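You operate a simulated robot arm through the tools that you are given. There is no shell and no other tool.

You are at the controls of a simulated robot arm. One attempt, no reset.

Task
Fit the divider in the slots by the bin and lay the striped cloth in the napkin drawer.
Fine: shut the drawer after. Where these are worked on the way, their far stop is far enough and under half their travel is too little: napkin drawer.
Where things are to end (x, y in the base frame): striped cloth within 60 mm of [750, -70].

The check looks at the end state, three seconds after you hand in, the way a careful person would. Anything else that was tipped, shoved, dropped, spilled or broken makes it a failure. Flat cloth is picked up by pressing the open fingertips on it (5 to 10 N) and closing them slowly along it; thin cloth reads only 2 to 8 mm in the jaws.

Robot
A 7-joint arm with a two-finger parallel gripper, fixed in place. Base frame: the origin is on the floor under the middle of its stand, x ahead of it, y to its left, z up. Readings come in mm, degrees, newtons and seconds.
With the tool pointing down near the work surface it reaches from about 100 to 660 mm from the base axis. Its first joint turns from -66.0 to 66.0 degrees. Payload 1.57 kg.
The tool frame sits at the grasp point between the pads (the TCP): z along the fingers, y along the line on which they close. The tips reach 30 mm beyond it. The gripper opens to 80 mm. The fingers are 17 mm wide and 12 mm thick; the gripper's body (40 by 82 mm) begins 80 mm behind the TCP.
Orientation is that of the tool frame in the base frame, as a unit quaternion [x, y, z, w]. With the fingers straight down and closing along the base's y, the tool's x points along the base's -x, its y along +y and its z along -z.

Tools
- The arm moves only by the tool play_rows. Its argument "moves" is a list of rows, each an object (a shift or turn left out is 0, a gripper value left out holds the last) with "delta_pos": the shift along the tool's x, y, z in mm, a list of three; "rot": the turn, a rotation vector about the tool's x, y, z in degrees, a list of three; "fingers": the opening in per cent of the stroke, from 0 (shut) to 100 (fully open). In form: [{"delta_pos": [tx, ty, tz], "rot": [rx, ry, rz], "fingers": fingers}, ...]. A call has 1 to 20 rows; each row shifts and turns the commanded pose from where the row before left it, along the tool's axes as they then stand. Each row takes 0.2 s and may step no farther than 50 mm and 8.6 degrees from the row before; otherwise, or with a gripper value out of range, the whole call is refused. A pose out of reach is approached as far as the arm can. The call stops where the force on the tool passes 40 N (or 10 N more than at its start, if that is more) or the arm is blocked; 0.2 s more then pass. The fingers move at their own pace (about 72 mm/s each) and stop on an object; they squeeze with about 36 N. The grip force told is the motor's: it shows also when the fingers shut on nothing. Time passes only in rows, and 0.2 s behind the last, so rows that do not move let the fingers close. It gives the time, the measured TCP pose, the force on the tool (base axes), the opening and the grip force at its end, in the units of the frame above (readings bear some noise), with the torque about the TCP (base axes, N m) and any sound that the robot's microphone picked up, and new pictures: "show" is both (left out), scene, wrist or none.
- Cameras (640 x 400 px; columns grow to the right, rows downward): "scene" is fixed at [53.4, 446.6, 1410.1]; the picture's right is [-0.72, -0.69, 0.00], its down [-0.44, 0.46, -0.77] and it looks along [0.53, -0.55, -0.64] (base axes); focal length 357 px, centre (320, 200). "wrist" rides on the gripper at [72, -7, -122] in the tool frame; the picture's right is [0.09, 1.00, 0.00], its down [-0.84, 0.08, -0.54] and it looks along [-0.54, 0.05, 0.84] (tool axes); focal length 238 px, centre (320, 200). There is no depth. A picture from a camera that has moved, and an enlarged one, comes with that camera's place and axes in the base frame and with its lens. The place of the scene camera against the robot may be out by one fixed shift of up to 18 mm in any direction.
- enlarge(camera, box): a new picture of the part [left, top, right, bottom] of that camera's present view, enlarged. The clock stands still meanwhile.
- close_job(): hands the job in; it is judged then, once.

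Nothing tells you positions but the pictures and the camera data. Unless the task says otherwise, let go and move clear before handing in.

The tools are called after "Request:" as name(argument=value, ...) on one line, values as JSON. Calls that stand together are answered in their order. play_rows: Moves the arm, as the interface text tells. Its arguments: {"type":"object","properties":{"moves":{"type":"array","items":{"type":"object","properties":{"delta_pos":{"type":"array","items":{"type":"number"}},"rot":{"type":"array","items":{"type":"number"}},"fingers":{"type":"number"}}}},"show":{"type":"string","enum":["both","scene","wrist","none"]}},"required":["moves"]} The other tools are called the same way: enlarge (camera, box) takes an enlarged picture of a part of a camera's view; close_job () hands the job in.

At the start:

```text
time: 0.0
tool_pos: [447.6, 99.4, 1140.5]
tcp_rot: [0.0, 1.0, 0.001, 0.001]
wrist_force: [0.9, -0.2, 0.1]
wrist_torque: [0.0, 0.03, -0.01]
width: 80.0
finger_force: 0.1
```

scene: 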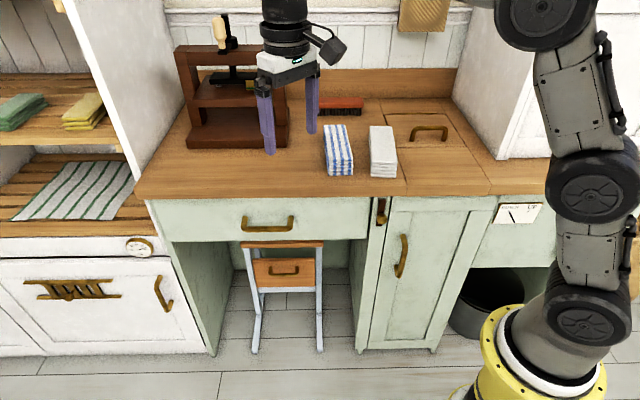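
wrist: 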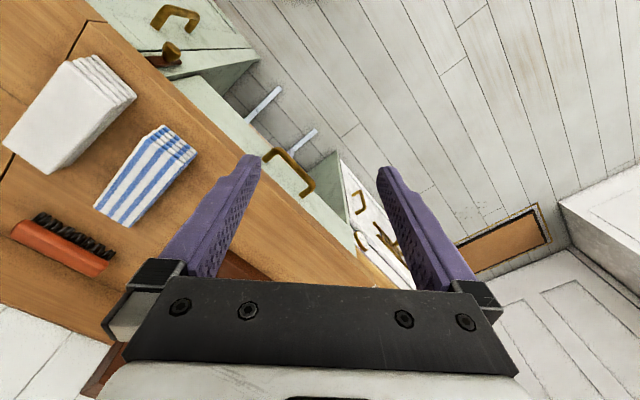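

I see a counter with a striped folded cloth and a white folded cloth, a drawer under the counter, shelves with cloths on the left, and a bin on the right. I'll look closer before moving.

Request:
enlarge(camera="scene", box=[160, 0, 480, 200])

Request:
enlarge(camera="scene", box=[320, 160, 640, 360])

Request:
enlarge(camera="scene", box=[0, 60, 320, 260])

Request:
enlarge(camera="scene", box=[140, 180, 460, 380])

Request:
enlarge(camera="wrist", box=[0, 0, 320, 200])

Request:
enlarge(camera="wrist", box=[320, 100, 640, 300])

```text
2.00 times, centred on (320, 100) of scene
camera zoom: at [53.4, 446.6, 1410.1], right [-0.72, -0.69, 0.0], down [-0.44, 0.46, -0.77], along [0.53, -0.55, -0.64], focal length 714 px, centre (320, 400)
```

zoom: 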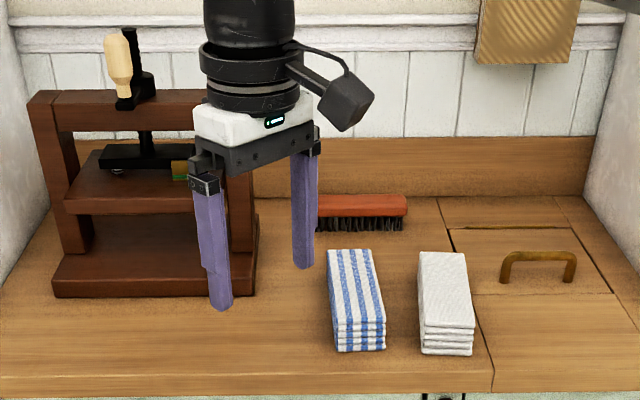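

```text
2.00 times, centred on (480, 260) of scene
camera zoom: at [53.4, 446.6, 1410.1], right [-0.72, -0.69, 0.0], down [-0.44, 0.46, -0.77], along [0.53, -0.55, -0.64], focal length 714 px, centre (0, 80)
```

zoom: 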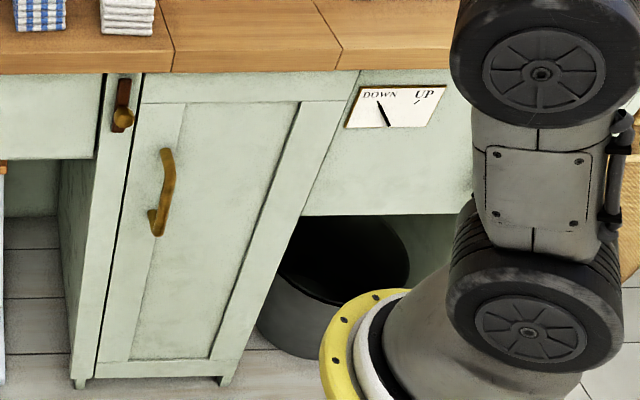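

```text
2.00 times, centred on (160, 160) of scene
camera zoom: at [53.4, 446.6, 1410.1], right [-0.72, -0.69, 0.0], down [-0.44, 0.46, -0.77], along [0.53, -0.55, -0.64], focal length 714 px, centre (640, 280)
```

zoom: 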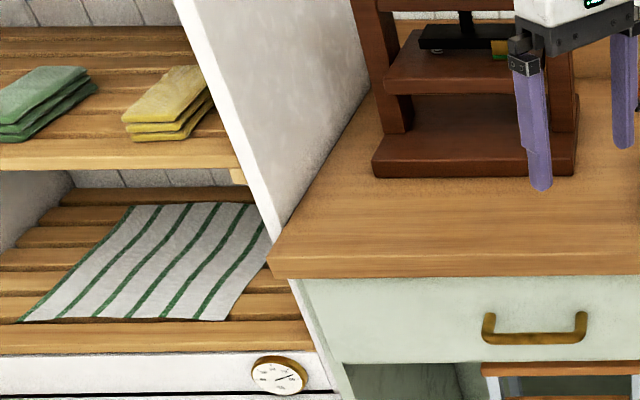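

```text
2.00 times, centred on (300, 280) of scene
camera zoom: at [53.4, 446.6, 1410.1], right [-0.72, -0.69, 0.0], down [-0.44, 0.46, -0.77], along [0.53, -0.55, -0.64], focal length 714 px, centre (360, 40)
```

zoom: 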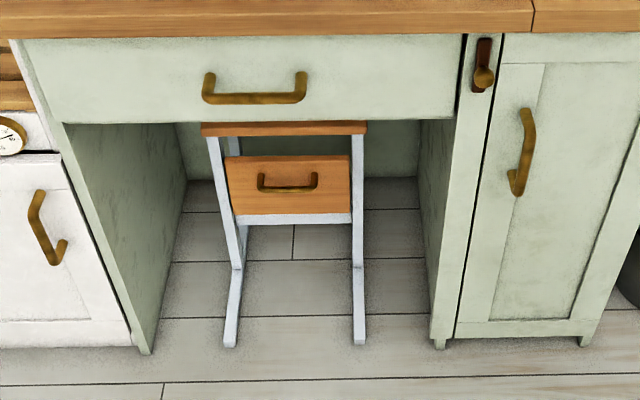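

```text
2.00 times, centred on (160, 100) of wrist
camera zoom: at [376.6, 91.9, 1263.2], right [-0.09, 1.0, 0.0], down [0.84, 0.08, 0.54], along [0.54, 0.05, -0.84], focal length 477 px, centre (640, 400)
```

zoom: 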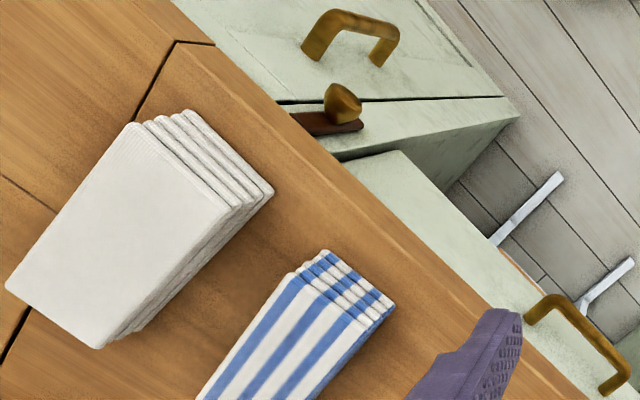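

```text
2.00 times, centred on (480, 200) of wrist
camera zoom: at [376.6, 91.9, 1263.2], right [-0.09, 1.0, 0.0], down [0.84, 0.08, 0.54], along [0.54, 0.05, -0.84], focal length 477 px, centre (0, 200)
```

zoom: 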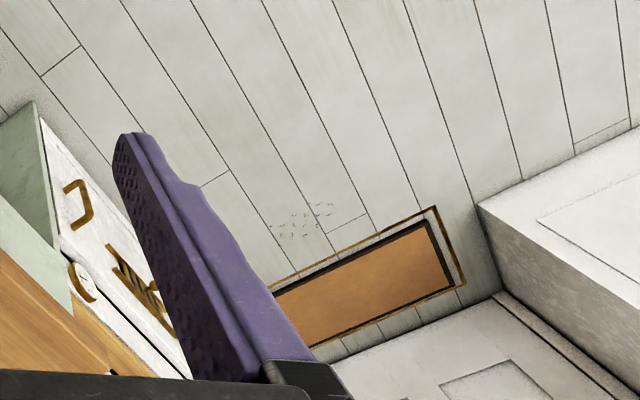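

The counter runs diagonally to the base axes, with its top near z≈910. The cloth is near (500,-130) and the hatch near (458,-400). I'll turn the tool to face the counter squarely and use the wrist camera to look at the right side.

Request:
play_rows(moves=[{"rot": [0, 0, 7.5]}, {"rot": [0, 0, 7.5]}, {"rot": [0, 0, 7.5]}, {"rot": [0, 0, 7.5]}, {"rot": [0, 0, 7.5]}, {"rot": [0, 0, 7.5]}, {"delta_pos": [-23.8, -42.2, -8.3]}, {"delta_pos": [-23.8, -42.2, -8.3]}, {"delta_pos": [-23.8, -42.2, -8.3]}, {"delta_pos": [-23.8, -42.2, -8.3]}, {"delta_pos": [-23.8, -42.2, -8.3]}, {"delta_pos": [-23.8, -42.2, -8.3]}, {}])

```text
time: 2.8
tool_pos: [369.0, -180.6, 1187.9]
tcp_rot: [0.383, 0.924, 0.0, -0.001]
wrist_force: [-1.2, 0.1, -0.8]
wrist_torque: [-0.01, 0.01, -0.02]
width: 80.0
finger_force: 0.1
camera wrist: at [315.2, -135.9, 1311.6], right [0.64, 0.77, 0.0], down [0.65, -0.54, 0.54], along [0.42, -0.35, -0.84], focal length 238 px, centre (320, 200)
```

scene: 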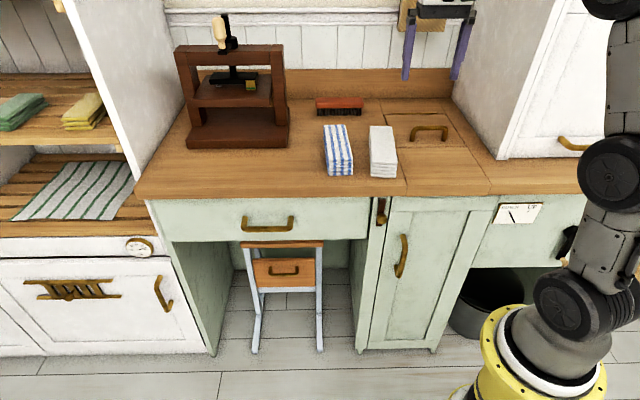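
wrist: 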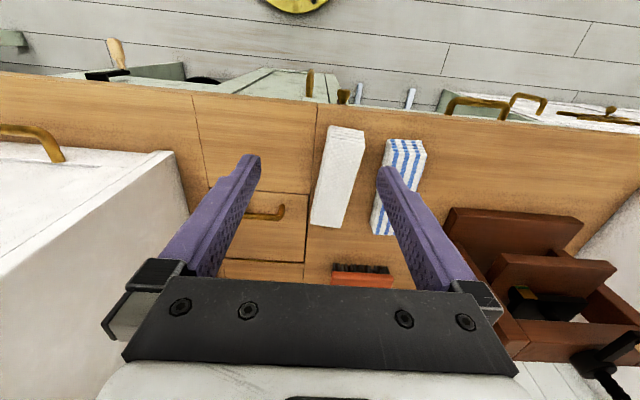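

The view now shows the hatch, both folded cloths, the brush, the press and a wooden-handled lever near the bin. I'll enlarge several parts to find the divider and its slots.

Request:
enlarge(camera="wrist", box=[0, 0, 240, 150])

Request:
enlarge(camera="wrist", box=[200, 60, 440, 210])

Request:
enlarge(camera="scene", box=[430, 130, 640, 350])

Request:
enlarge(camera="scene", box=[340, 80, 500, 200])

Request:
enlarge(camera="scene", box=[380, 0, 480, 80])

Request:
enlarge(camera="scene", box=[160, 0, 320, 160])

```text
2.67 times, centred on (120, 75) of wrist
camera zoom: at [315.2, -135.9, 1311.6], right [0.64, 0.77, 0.0], down [0.65, -0.54, 0.54], along [0.42, -0.35, -0.84], focal length 636 px, centre (853, 533)
```

zoom: 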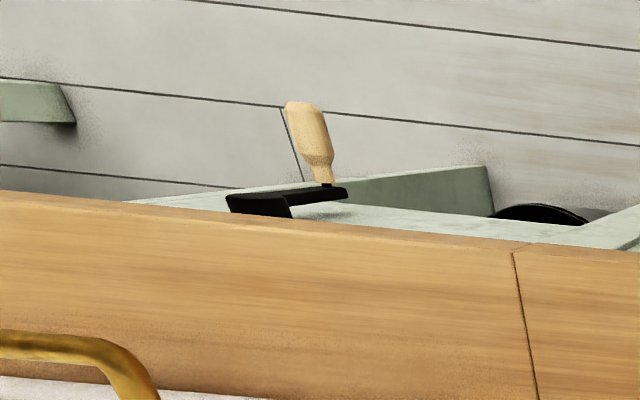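

```text
2.67 times, centred on (320, 135) of wrist
camera zoom: at [315.2, -135.9, 1311.6], right [0.64, 0.77, 0.0], down [0.65, -0.54, 0.54], along [0.42, -0.35, -0.84], focal length 636 px, centre (320, 373)
```

zoom: 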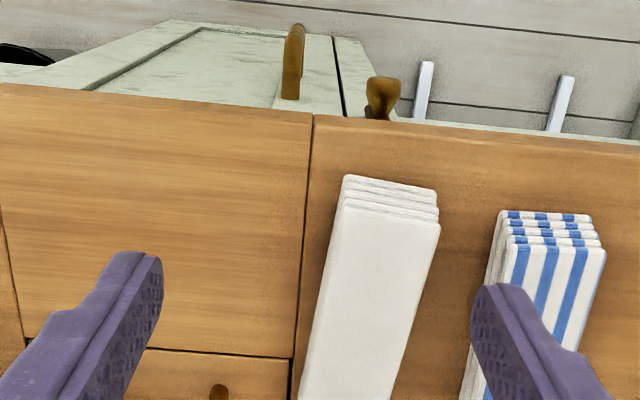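

```text
1.82 times, centred on (535, 240) of scene
camera zoom: at [53.4, 446.6, 1410.1], right [-0.72, -0.69, 0.0], down [-0.44, 0.46, -0.77], along [0.53, -0.55, -0.64], focal length 649 px, centre (-71, 127)
```

zoom: 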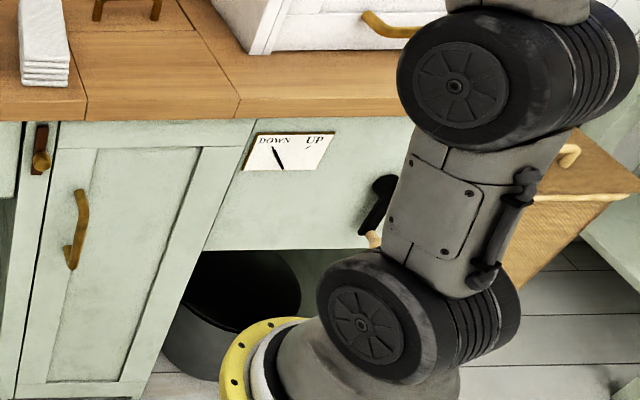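

```text
3.33 times, centred on (420, 140) of scene
camera zoom: at [53.4, 446.6, 1410.1], right [-0.72, -0.69, 0.0], down [-0.44, 0.46, -0.77], along [0.53, -0.55, -0.64], focal length 1190 px, centre (-13, 400)
```

zoom: 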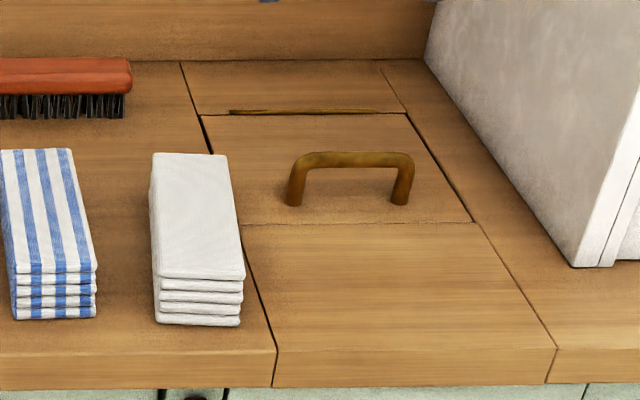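

```text
5.00 times, centred on (430, 40) of scene
camera zoom: at [53.4, 446.6, 1410.1], right [-0.72, -0.69, 0.0], down [-0.44, 0.46, -0.77], along [0.53, -0.55, -0.64], focal length 1786 px, centre (-230, 1000)
```

zoom: 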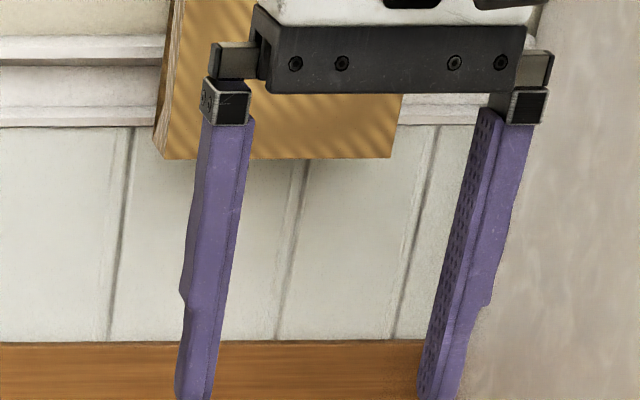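

```text
2.50 times, centred on (240, 80) of scene
camera zoom: at [53.4, 446.6, 1410.1], right [-0.72, -0.69, 0.0], down [-0.44, 0.46, -0.77], along [0.53, -0.55, -0.64], focal length 893 px, centre (520, 500)
```

zoom: 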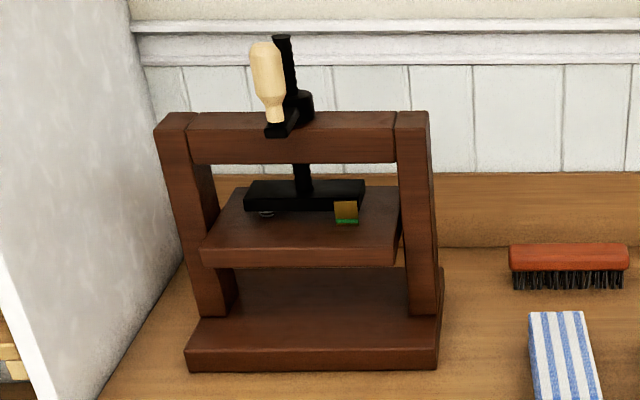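

The counter hatch has a hinge at its rear, so it may be the bin's lid. A board hangs on the back wall, and something wooden sits at the far right. I'll pan the wrist camera right to see the bin area.

Request:
play_rows(moves=[{"delta_pos": [35, 2.6, -4]}, {"delta_pos": [35, 2.6, -4]}, {"delta_pos": [35, 2.6, -4]}, {"rot": [0, 0, 8]}, {"rot": [0, 0, 8]}, {"rot": [0, 0, 8]}, {"rot": [0, 0, 8]}, {"rot": [0, 0, 8]}, {"rot": [0, 0, 8]}, {"rot": [0, 0, 8]}, {}])

```text
time: 5.2
tool_pos: [301.3, -101.0, 1202.3]
tcp_rot: [0.772, 0.635, 0.0, 0.0]
wrist_force: [0.1, -0.8, 0.4]
wrist_torque: [-0.01, 0.02, 0.03]
width: 79.9
finger_force: 0.2
camera wrist: at [309.4, -30.8, 1324.8], right [0.99, -0.1, 0.0], down [-0.09, -0.84, 0.54], along [-0.06, -0.54, -0.84], focal length 238 px, centre (320, 200)
```

scene: 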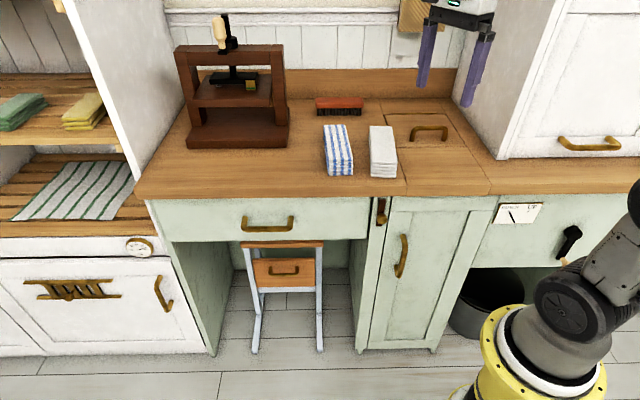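
wrist: 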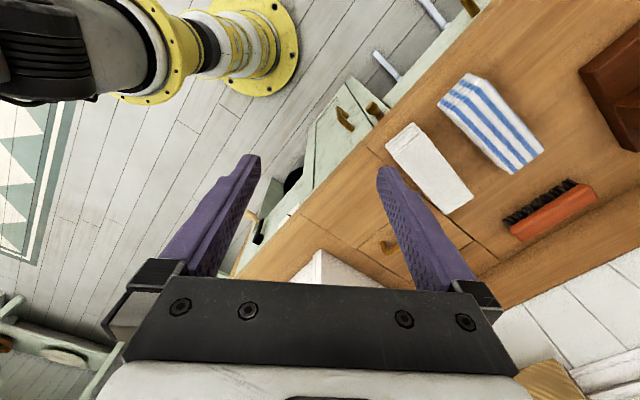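

I can see the robot base and floor, but the far right is hidden by the gripper. I'll pitch the tool so the camera looks out more level to the right.

Request:
play_rows(moves=[{"rot": [0, -8, 0]}, {"rot": [0, -8, 0]}, {"rot": [0, -8, 0]}, {"rot": [0, -8, 0]}, {"rot": [0, -8, 0]}, {}])

Request:
enlarge(camera="scene", box=[430, 130, 640, 350])

```text
time: 6.6
tool_pos: [301.6, -101.6, 1200.8]
tcp_rot: [0.725, 0.597, -0.265, 0.218]
wrist_force: [-0.7, 0.1, 0.3]
wrist_torque: [-0.02, 0.04, -0.03]
width: 80.0
finger_force: 0.1
camera wrist: at [321.4, 30.6, 1249.4], right [0.99, -0.12, -0.06], down [0.02, -0.3, 0.95], along [-0.13, -0.95, -0.29], focal length 238 px, centre (320, 200)
```

scene: 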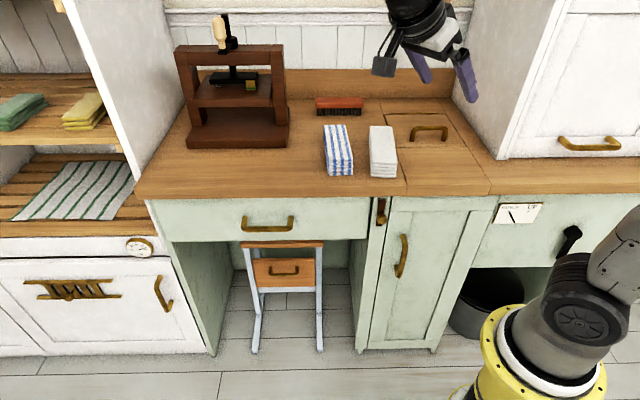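
wrist: 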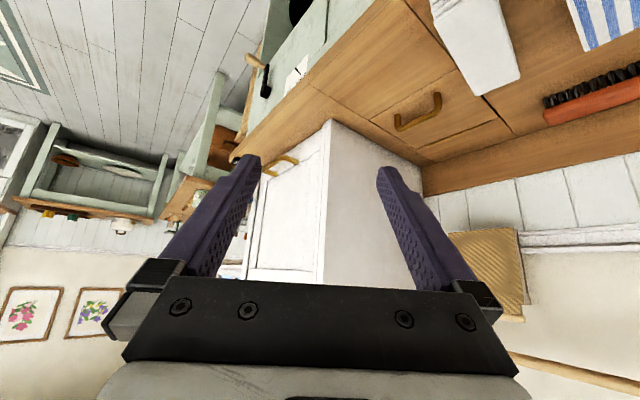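

```text
1.82 times, centred on (535, 240) of scene
camera zoom: at [53.4, 446.6, 1410.1], right [-0.72, -0.69, 0.0], down [-0.44, 0.46, -0.77], along [0.53, -0.55, -0.64], focal length 649 px, centre (-71, 127)
```

zoom: 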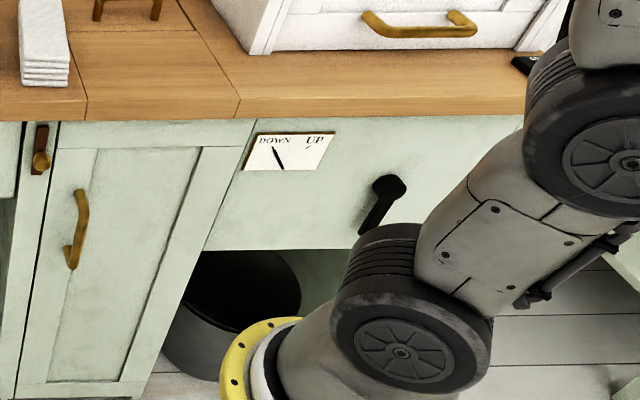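

The right side shows a white cupboard on the counter, the lever, and some far furniture. I'll enlarge those parts and the hanging board.

Request:
enlarge(camera="wrist", box=[140, 60, 340, 210])

Request:
enlarge(camera="wrist", box=[0, 100, 200, 250])

Request:
enlarge(camera="wrist", box=[400, 80, 640, 330])

Request:
enlarge(camera="wrist", box=[240, 0, 480, 150])

```text
2.67 times, centred on (240, 135) of wrist
camera zoom: at [321.4, 30.6, 1249.4], right [0.99, -0.12, -0.06], down [0.02, -0.3, 0.95], along [-0.13, -0.95, -0.29], focal length 636 px, centre (533, 373)
```

zoom: 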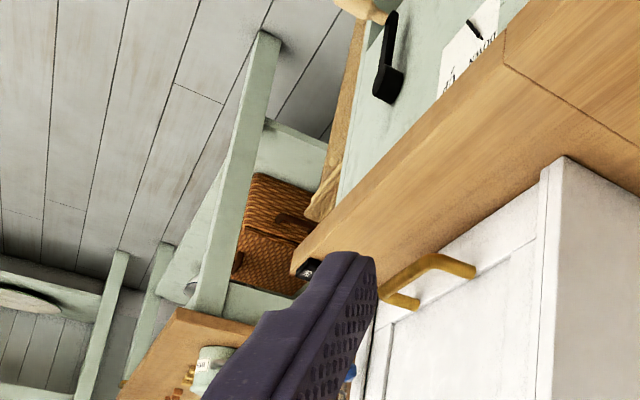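

```text
2.67 times, centred on (100, 175) of wrist
camera zoom: at [321.4, 30.6, 1249.4], right [0.99, -0.12, -0.06], down [0.02, -0.3, 0.95], along [-0.13, -0.95, -0.29], focal length 636 px, centre (907, 267)
```

zoom: 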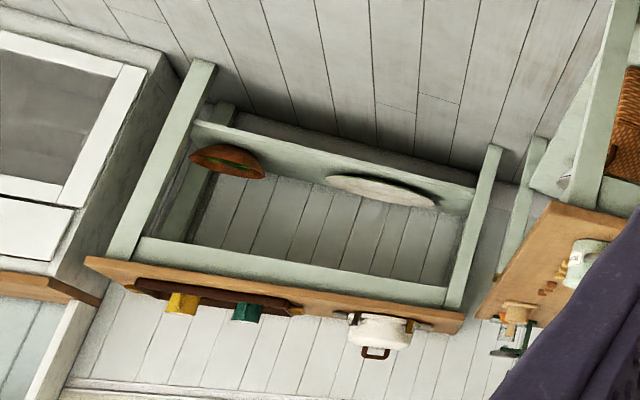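

```text
1.60 times, centred on (520, 205) of wrist
camera zoom: at [321.4, 30.6, 1249.4], right [0.99, -0.12, -0.06], down [0.02, -0.3, 0.95], along [-0.13, -0.95, -0.29], focal length 381 px, centre (0, 192)
```

zoom: 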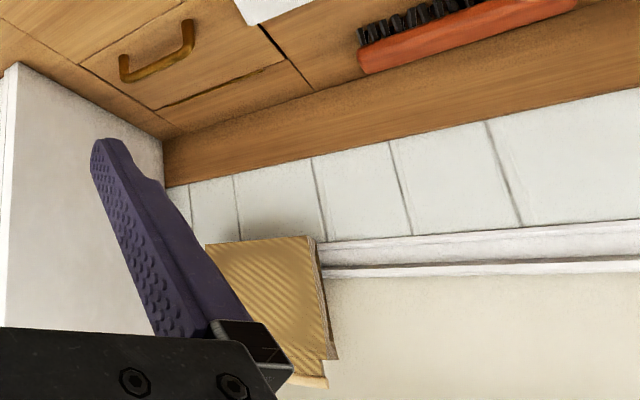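

```text
2.67 times, centred on (360, 75) of wrist
camera zoom: at [321.4, 30.6, 1249.4], right [0.99, -0.12, -0.06], down [0.02, -0.3, 0.95], along [-0.13, -0.95, -0.29], focal length 636 px, centre (213, 533)
```

zoom: 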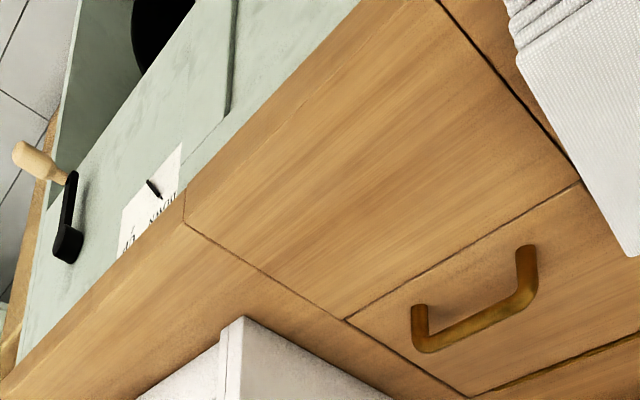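

Nothing out there looks like a reachable divider, so I'll undo the pitch and look over the counter's left half and the front faces.

Request:
play_rows(moves=[{"rot": [0, 8, 0]}, {"rot": [0, 8, 0]}, {"rot": [0, 8, 0]}, {"rot": [0, 8, 0]}, {"rot": [0, 8, 0]}, {"rot": [0, 0, -8]}, {"rot": [0, 0, -8]}, {"rot": [0, 0, -8]}, {"rot": [0, 0, -8]}, {"rot": [0, 0, -8]}, {"rot": [0, 0, -8]}, {"rot": [0, 0, -8]}, {"delta_pos": [24.3, 32.5, 10]}, {"delta_pos": [24.3, 32.5, 10]}, {"delta_pos": [24.3, 32.5, 10]}, {"delta_pos": [24.3, 32.5, 10]}, {"delta_pos": [24.3, 32.5, 10]}, {"rot": [0, -8, 0]}, {"rot": [0, -8, 0]}, {}])

Request:
enlarge(camera="wrist", box=[0, 0, 320, 200])

Request:
enlarge(camera="wrist", box=[320, 0, 640, 200])

Request:
enlarge(camera="wrist", box=[220, 80, 440, 280])

```text
time: 10.8
tool_pos: [329.4, 102.1, 1150.2]
tcp_rot: [0.379, 0.915, -0.053, 0.129]
wrist_force: [-0.2, -0.2, -0.9]
wrist_torque: [0.0, 0.01, 0.03]
width: 80.1
finger_force: 0.0
camera wrist: at [252.8, 168.5, 1249.1], right [0.64, 0.77, -0.03], down [0.52, -0.41, 0.75], along [0.57, -0.5, -0.66], focal length 238 px, centre (320, 200)
```

scene: 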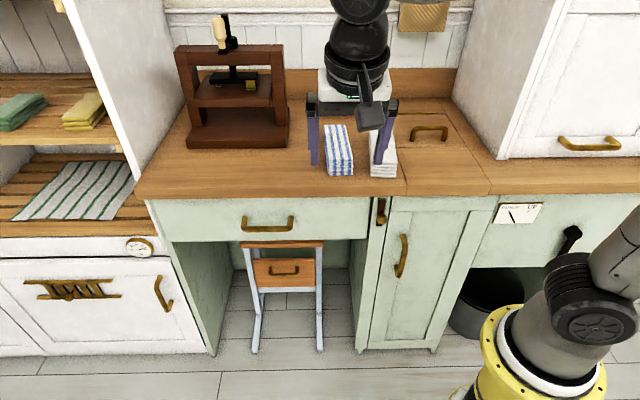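
wrist: 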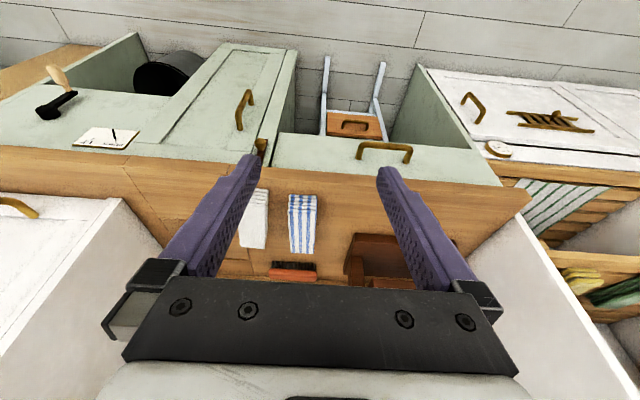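

```text
2.00 times, centred on (160, 100) of wrist
camera zoom: at [252.8, 168.5, 1249.1], right [0.64, 0.77, -0.03], down [0.52, -0.41, 0.75], along [0.57, -0.5, -0.66], focal length 477 px, centre (640, 400)
```

zoom: 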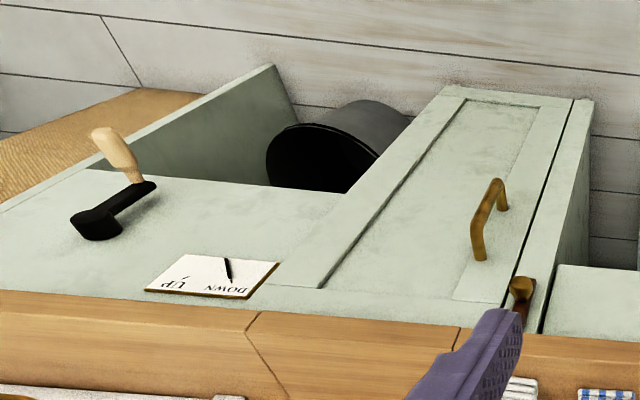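

```text
2.00 times, centred on (480, 100) of wrist
camera zoom: at [252.8, 168.5, 1249.1], right [0.64, 0.77, -0.03], down [0.52, -0.41, 0.75], along [0.57, -0.5, -0.66], focal length 477 px, centre (0, 400)
```

zoom: 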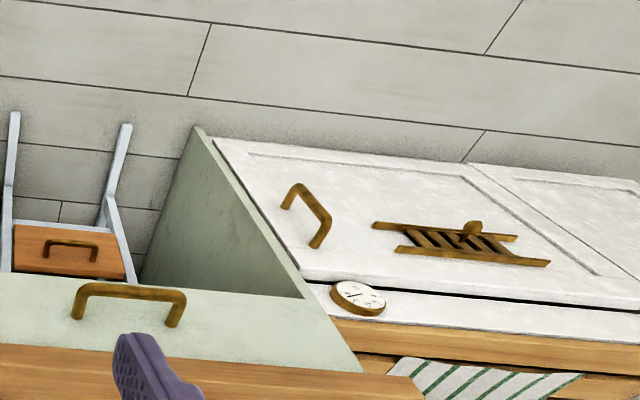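

```text
2.00 times, centred on (330, 180) of wrist
camera zoom: at [252.8, 168.5, 1249.1], right [0.64, 0.77, -0.03], down [0.52, -0.41, 0.75], along [0.57, -0.5, -0.66], focal length 477 px, centre (300, 240)
```

zoom: 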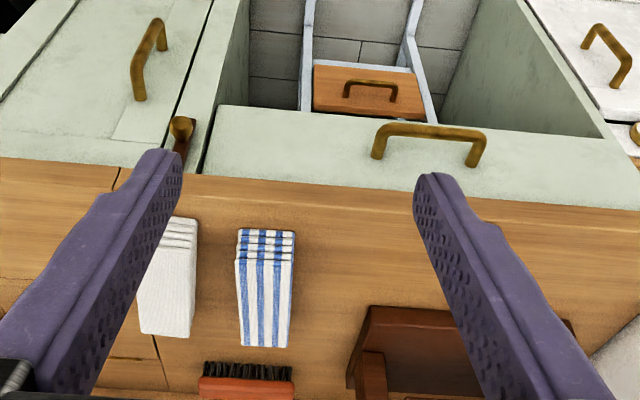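

No loose board is visible yet. I'll take a close look at the latch beside the drawer, the crank and plate, the bin and the press.

Request:
enlarge(camera="scene", box=[350, 180, 430, 240])

Request:
enlarge(camera="wrist", box=[0, 20, 160, 160])

Request:
enlarge(camera="wrist", box=[120, 30, 280, 160])

Request:
enlarge(camera="scene", box=[440, 190, 600, 310])

Request:
enlarge(camera="scene", box=[140, 180, 300, 300])

Request:
enlarge(camera="scene", box=[0, 220, 200, 370])

```text
6.67 times, centred on (390, 210) of scene
camera zoom: at [53.4, 446.6, 1410.1], right [-0.72, -0.69, 0.0], down [-0.44, 0.46, -0.77], along [0.53, -0.55, -0.64], focal length 2381 px, centre (-147, 133)
```

zoom: 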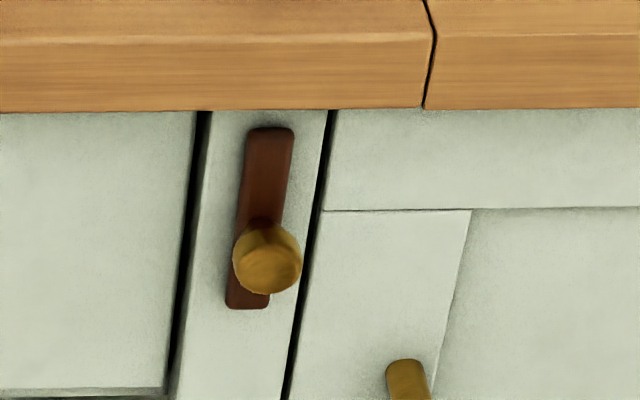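

```text
2.86 times, centred on (80, 90) of wrist
camera zoom: at [252.8, 168.5, 1249.1], right [0.64, 0.77, -0.03], down [0.52, -0.41, 0.75], along [0.57, -0.5, -0.66], focal length 681 px, centre (1006, 514)
```

zoom: 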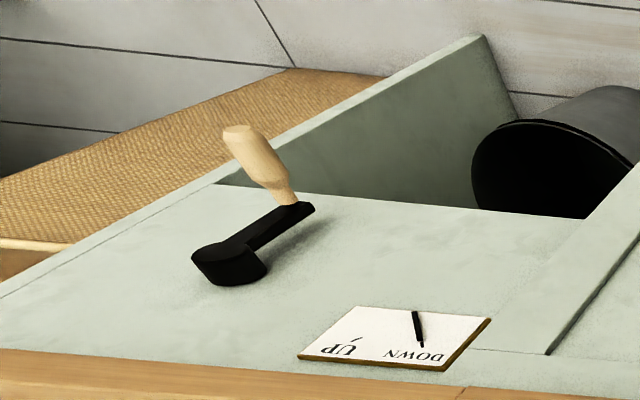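

```text
3.08 times, centred on (200, 95) of wrist
camera zoom: at [252.8, 168.5, 1249.1], right [0.64, 0.77, -0.03], down [0.52, -0.41, 0.75], along [0.57, -0.5, -0.66], focal length 733 px, centre (689, 523)
```

zoom: 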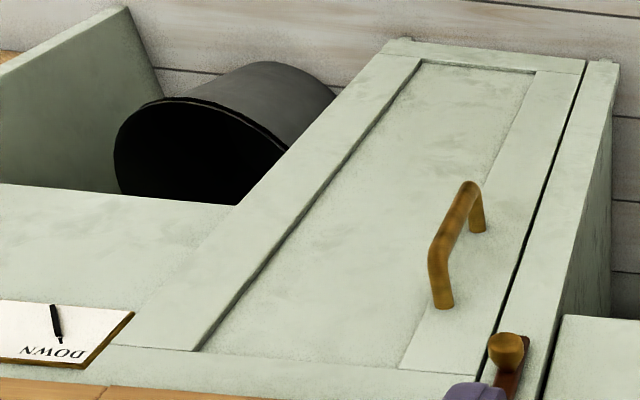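

```text
3.33 times, centred on (520, 250) of scene
camera zoom: at [53.4, 446.6, 1410.1], right [-0.72, -0.69, 0.0], down [-0.44, 0.46, -0.77], along [0.53, -0.55, -0.64], focal length 1190 px, centre (-347, 33)
```

zoom: 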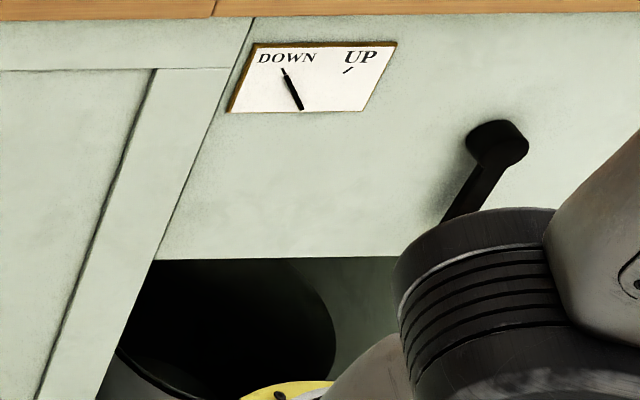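

```text
3.33 times, centred on (220, 240) of scene
camera zoom: at [53.4, 446.6, 1410.1], right [-0.72, -0.69, 0.0], down [-0.44, 0.46, -0.77], along [0.53, -0.55, -0.64], focal length 1190 px, centre (653, 67)
```

zoom: 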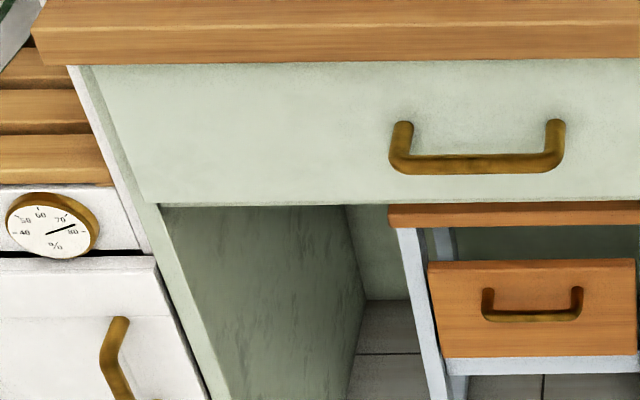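

```text
2.67 times, centred on (100, 295) of scene
camera zoom: at [53.4, 446.6, 1410.1], right [-0.72, -0.69, 0.0], down [-0.44, 0.46, -0.77], along [0.53, -0.55, -0.64], focal length 952 px, centre (907, -53)
```

zoom: 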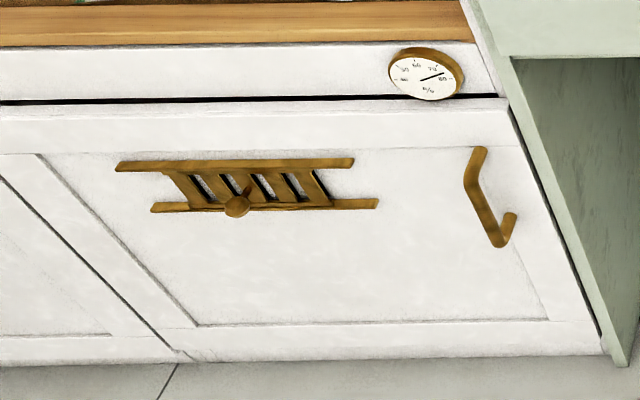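

No divider is in the open, so it may be inside something; I'll open the napkin drawer first and look. The green drawer's centre matches the target when shut, and its handle is near (630,52,740). I'll turn the tool so the fingers straddle that bar, then come down in front of the drawer to measure it.

Request:
play_rows(moves=[{"rot": [0, 8, 0]}, {"rot": [0, 8, 0]}, {"rot": [0, 0, -7.8]}, {"rot": [0, 0, -7.8]}, {"rot": [0, 0, -7.8]}, {"rot": [0, 0, -7.8]}, {"rot": [0, 0, -7.8]}, {"rot": [0, 0, -7.8]}, {"rot": [0, 0, -7.8]}, {"rot": [0, 0, -7.8]}, {"rot": [0, 0, -7.8]}, {"rot": [0, 0, -7.8]}, {"rot": [0, 0, -8]}, {}])

Request:
play_rows(moves=[{"delta_pos": [-21.5, -12.8, 38.9]}, {"delta_pos": [-21.5, -12.8, 38.9]}, {"delta_pos": [-21.5, -12.8, 38.9]}, {"delta_pos": [-21.5, -12.8, 38.9]}, {"delta_pos": [-21.5, -12.8, 38.9]}, {"delta_pos": [-21.5, -12.8, 38.9]}, {"delta_pos": [-21.5, -12.8, 38.9]}, {"delta_pos": [-21.5, -12.8, 38.9]}, {"rot": [8, 0, 0]}, {"rot": [8, 0, 0]}, {"rot": [8, 0, 0]}, {"rot": [8, 0, 0]}, {"rot": [8, 0, 0]}, {}])

```text
time: 13.8
tool_pos: [329.4, 99.9, 1151.6]
tcp_rot: [-0.351, 0.936, 0.0, -0.001]
wrist_force: [0.1, -0.1, -0.8]
wrist_torque: [-0.02, -0.04, -0.04]
width: 80.2
finger_force: 0.0
camera wrist: at [280.8, 46.3, 1274.8], right [-0.72, 0.69, 0.0], down [0.58, 0.61, 0.54], along [0.37, 0.39, -0.84], focal length 238 px, centre (320, 200)
```

scene: 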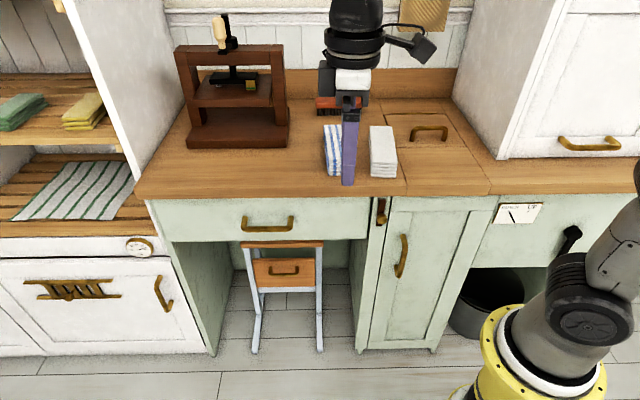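
wrist: 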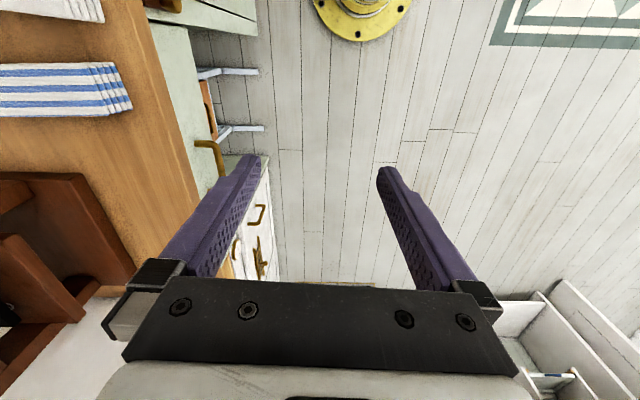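

```text
time: 16.8
tool_pos: [527.6, 135.2, 840.5]
tcp_rot: [-0.329, 0.88, -0.321, 0.12]
wrist_force: [0.8, -0.4, -0.3]
wrist_torque: [-0.01, 0.01, 0.0]
width: 80.3
finger_force: 0.0
camera wrist: at [425.7, 142.4, 938.7], right [-0.57, 0.51, -0.64], down [0.36, 0.86, 0.37], along [0.74, -0.03, -0.67], focal length 238 px, centre (320, 200)
```

scene: 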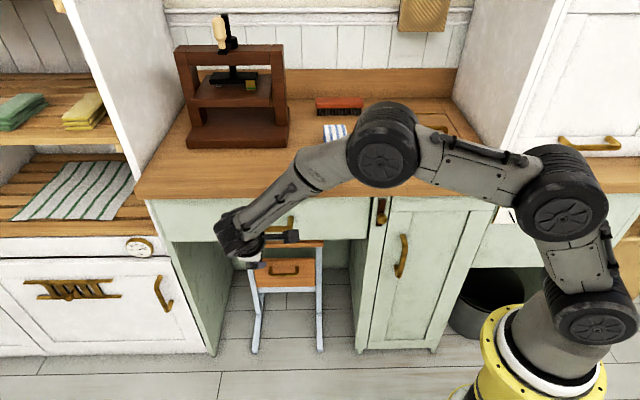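
wrist: 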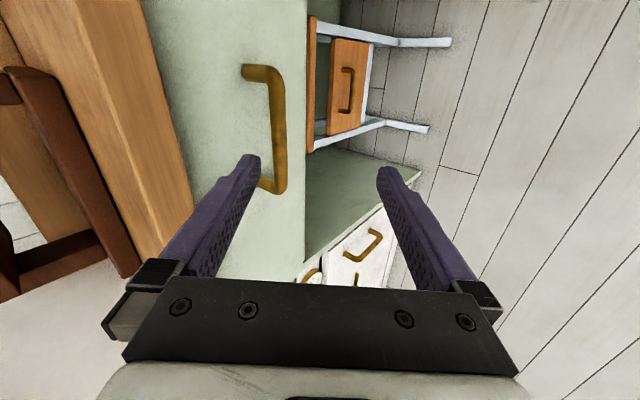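

The wrist view now shows the drawer face, the handle and the counter edge. I'll enlarge it to measure the handle.

Request:
enlarge(camera="wrist", box=[140, 20, 340, 220])

Request:
enlarge(camera="wrist", box=[0, 0, 200, 200])

```text
2.00 times, centred on (240, 120) of wrist
camera zoom: at [425.7, 142.4, 938.7], right [-0.57, 0.51, -0.64], down [0.36, 0.86, 0.37], along [0.74, -0.03, -0.67], focal length 477 px, centre (480, 360)
```

zoom: 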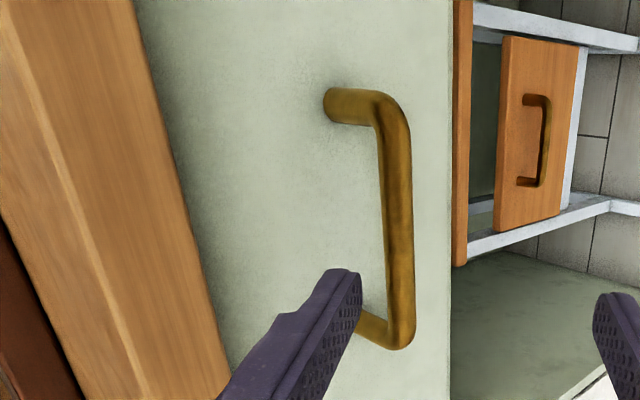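

```text
2.00 times, centred on (100, 100) of wrist
camera zoom: at [425.7, 142.4, 938.7], right [-0.57, 0.51, -0.64], down [0.36, 0.86, 0.37], along [0.74, -0.03, -0.67], focal length 477 px, centre (760, 400)
```

zoom: 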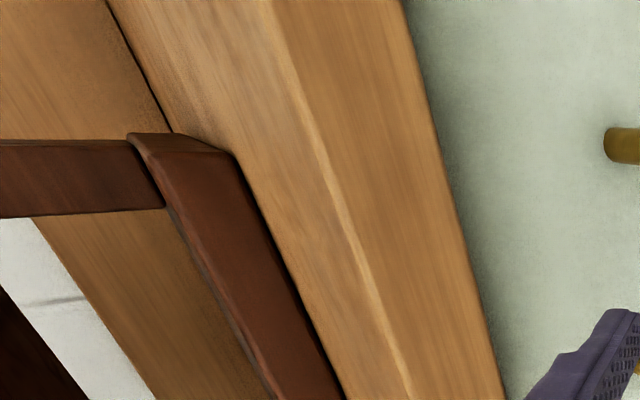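

The counter runs at 45° in the base frame, so "into the counter" is (0.707,-0.707). The handle bar centre is near (605,61,784) and sits about 40 mm proud of the face. I'll level the tool to point straight at the handle from about 100 mm away and measure again.

Request:
play_rows(moves=[{"rot": [0, -2.57, -3.06]}, {"rot": [7.5, 0, 0]}, {"rot": [7.5, 0, 0]}, {"rot": [7.5, 0, 0]}, {"rot": [7.5, 0, 0]}, {"rot": [7.5, 0, 0]}, {"rot": [7.5, 0, 0]}, {"delta_pos": [0, 28, 2.4]}, {"delta_pos": [0, 28, 2.4]}, {}, {}])

Request:
enlarge(camera="wrist", box=[160, 0, 480, 280])

```text
time: 19.2
tool_pos: [526.4, 136.3, 783.4]
tcp_rot: [-0.282, 0.681, -0.625, 0.259]
wrist_force: [-0.5, -0.5, 0.1]
wrist_torque: [0.03, 0.02, -0.01]
width: 80.1
finger_force: 0.1
camera wrist: at [390.2, 169.3, 802.5], right [-0.13, 0.0, -0.99], down [0.2, 0.98, -0.03], along [0.97, -0.21, -0.12], focal length 238 px, centre (320, 200)
```

scene: 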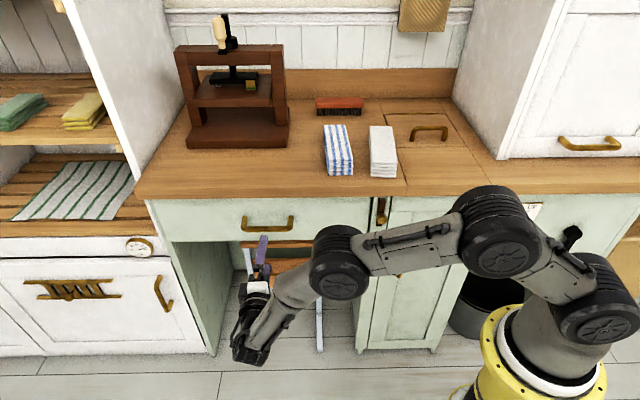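
wrist: 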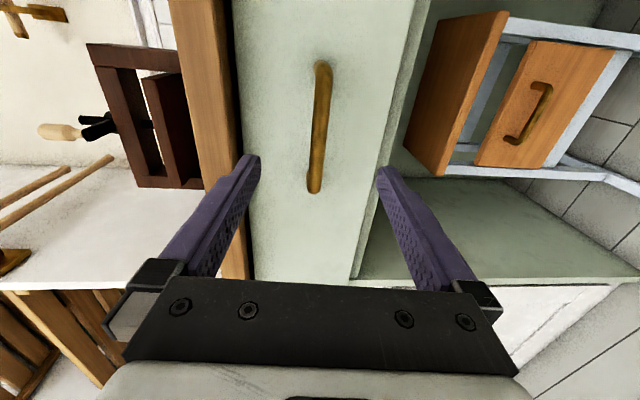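

```text
1.43 times, centred on (320, 140) of wrist
camera zoom: at [390.2, 169.3, 802.5], right [-0.13, 0.0, -0.99], down [0.2, 0.98, -0.03], along [0.97, -0.21, -0.12], focal length 340 px, centre (320, 286)
```

zoom: 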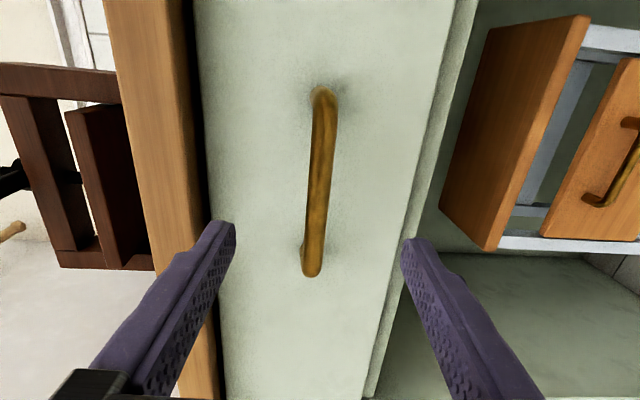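

The bar's centre is at about e=469, n≈391, z≈778, where e runs along the counter and n runs into it, and the tool is lined up with it. I'll move forward so the bar sits just beyond the TCP, then close on it.

Request:
play_rows(moves=[{"delta_pos": [0, -3.5, 35]}, {"delta_pos": [0, 0, 35]}, {"delta_pos": [0, 0, 32]}, {}, {"fingers": 0}, {}, {}, {}])

Request:
enlarge(camera="scene", box=[200, 180, 360, 300])

```text
time: 21.0
tool_pos: [597.8, 60.8, 774.4]
tcp_rot: [-0.284, 0.681, -0.623, 0.258]
wrist_force: [3.5, 0.9, -13.9]
wrist_torque: [0.21, -0.08, 0.74]
width: 15.7
finger_force: 30.9
camera wrist: at [462.5, 94.0, 795.1], right [-0.13, 0.0, -0.99], down [0.2, 0.98, -0.03], along [0.97, -0.21, -0.13], focal length 238 px, centre (320, 200)
```

scene: 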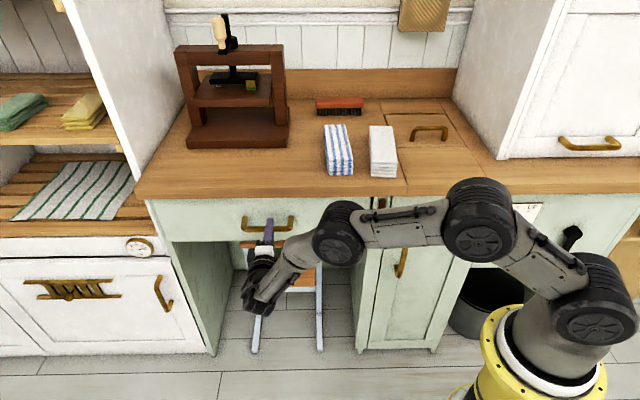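
wrist: 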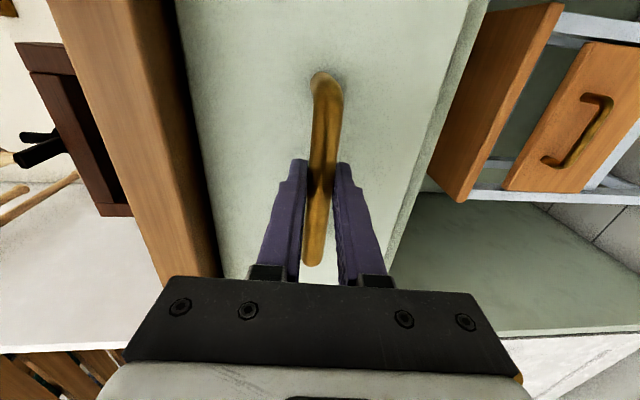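

```text
3.33 times, centred on (280, 240) of scene
camera zoom: at [53.8, 446.6, 1410.1], right [-0.72, -0.69, 0.0], down [-0.44, 0.46, -0.77], along [0.53, -0.55, -0.64], focal length 1190 px, centre (453, 67)
```

zoom: 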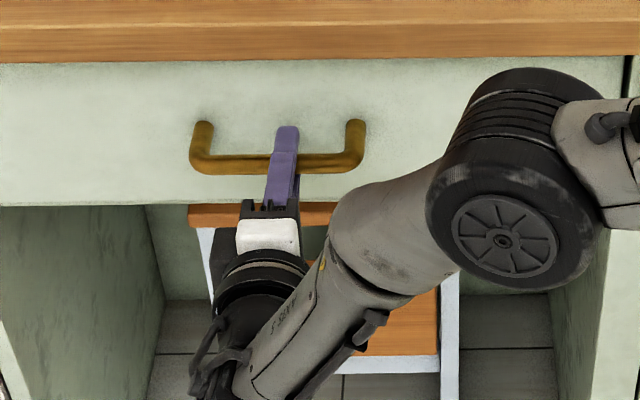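

The bar is gripped at 15.7 mm width. I'll ease the vertical strain and pull the drawer straight out, watching the force.

Request:
play_rows(moves=[{"delta_pos": [0, 3.5, 0]}, {"delta_pos": [0, 1.7, -19.9]}, {"delta_pos": [0, 1.7, -19.9]}, {"delta_pos": [0, 1.7, -19.9]}, {"delta_pos": [0, 1.7, -19.9]}, {"delta_pos": [0, 1.7, -19.9]}])

```text
time: 22.4
tool_pos: [526.3, 135.8, 776.4]
tcp_rot: [-0.281, 0.68, -0.625, 0.258]
wrist_force: [-14.8, -17.4, 11.8]
wrist_torque: [-0.13, -0.02, 0.05]
width: 16.0
finger_force: 31.6
camera wrist: at [391.0, 169.1, 793.7], right [-0.12, -0.01, -0.99], down [0.21, 0.98, -0.03], along [0.97, -0.21, -0.12], focal length 238 px, centre (320, 200)
```

scene: 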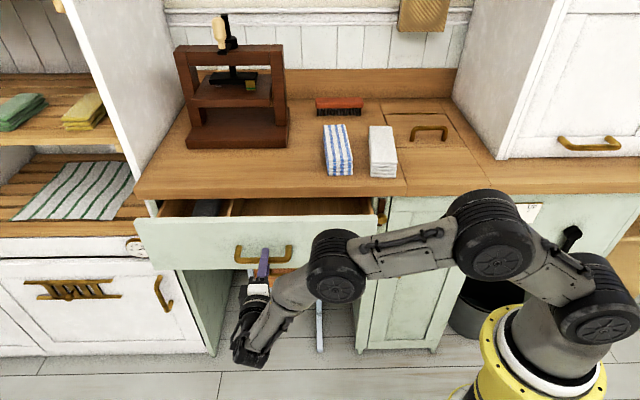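
wrist: 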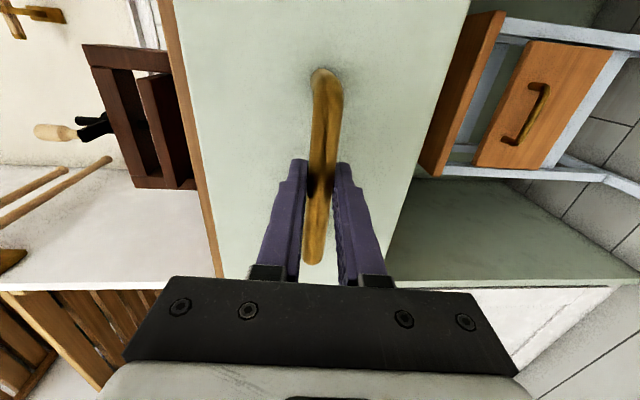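

The drawer is out about 100 mm and has something inside it. I'll keep pulling it farther.

Request:
play_rows(moves=[{"delta_pos": [2, 3, -19.9]}, {"delta_pos": [0, 1.7, -19.9]}, {"delta_pos": [0, 1.7, -19.9]}, {"delta_pos": [0, 1.7, -19.9]}, {"delta_pos": [0, 1.7, -19.9]}])

Request:
enlarge(camera="scene", box=[120, 180, 400, 340])

```text
time: 23.6
tool_pos: [454.7, 207.2, 776.1]
tcp_rot: [-0.281, 0.68, -0.625, 0.26]
wrist_force: [-8.5, -9.2, 14.9]
wrist_torque: [-0.09, 0.08, 0.14]
width: 15.9
finger_force: 31.4
camera wrist: at [319.5, 240.1, 793.7], right [-0.12, 0.0, -0.99], down [0.2, 0.98, -0.03], along [0.97, -0.21, -0.12], focal length 238 px, centre (320, 200)
```

scene: 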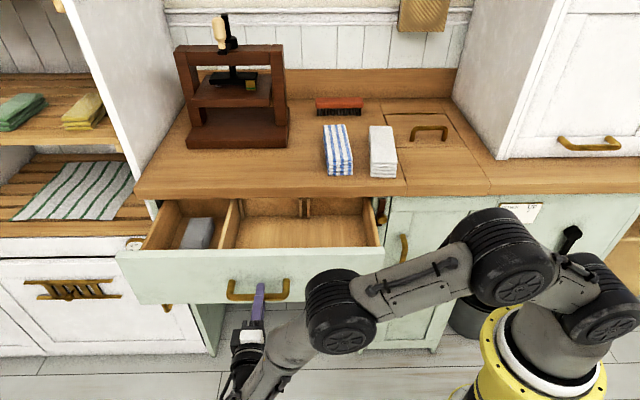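
wrist: 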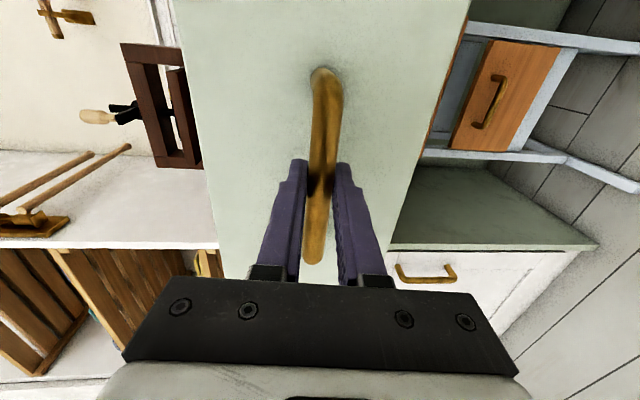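

```text
2.29 times, centred on (260, 260) of scene
camera zoom: at [53.1, 446.3, 1410.2], right [-0.72, -0.69, 0.0], down [-0.44, 0.46, -0.77], along [0.53, -0.55, -0.64], focal length 816 px, centre (457, 63)
```

zoom: 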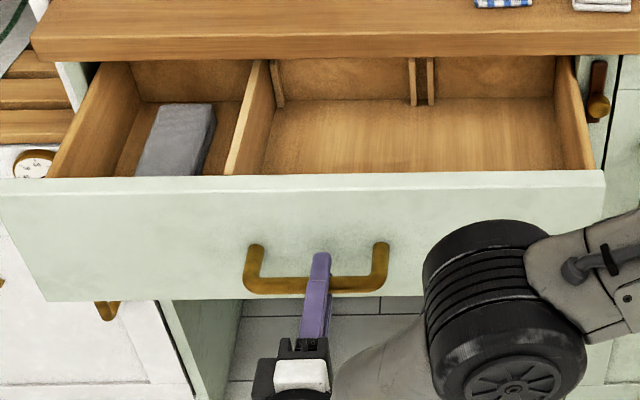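

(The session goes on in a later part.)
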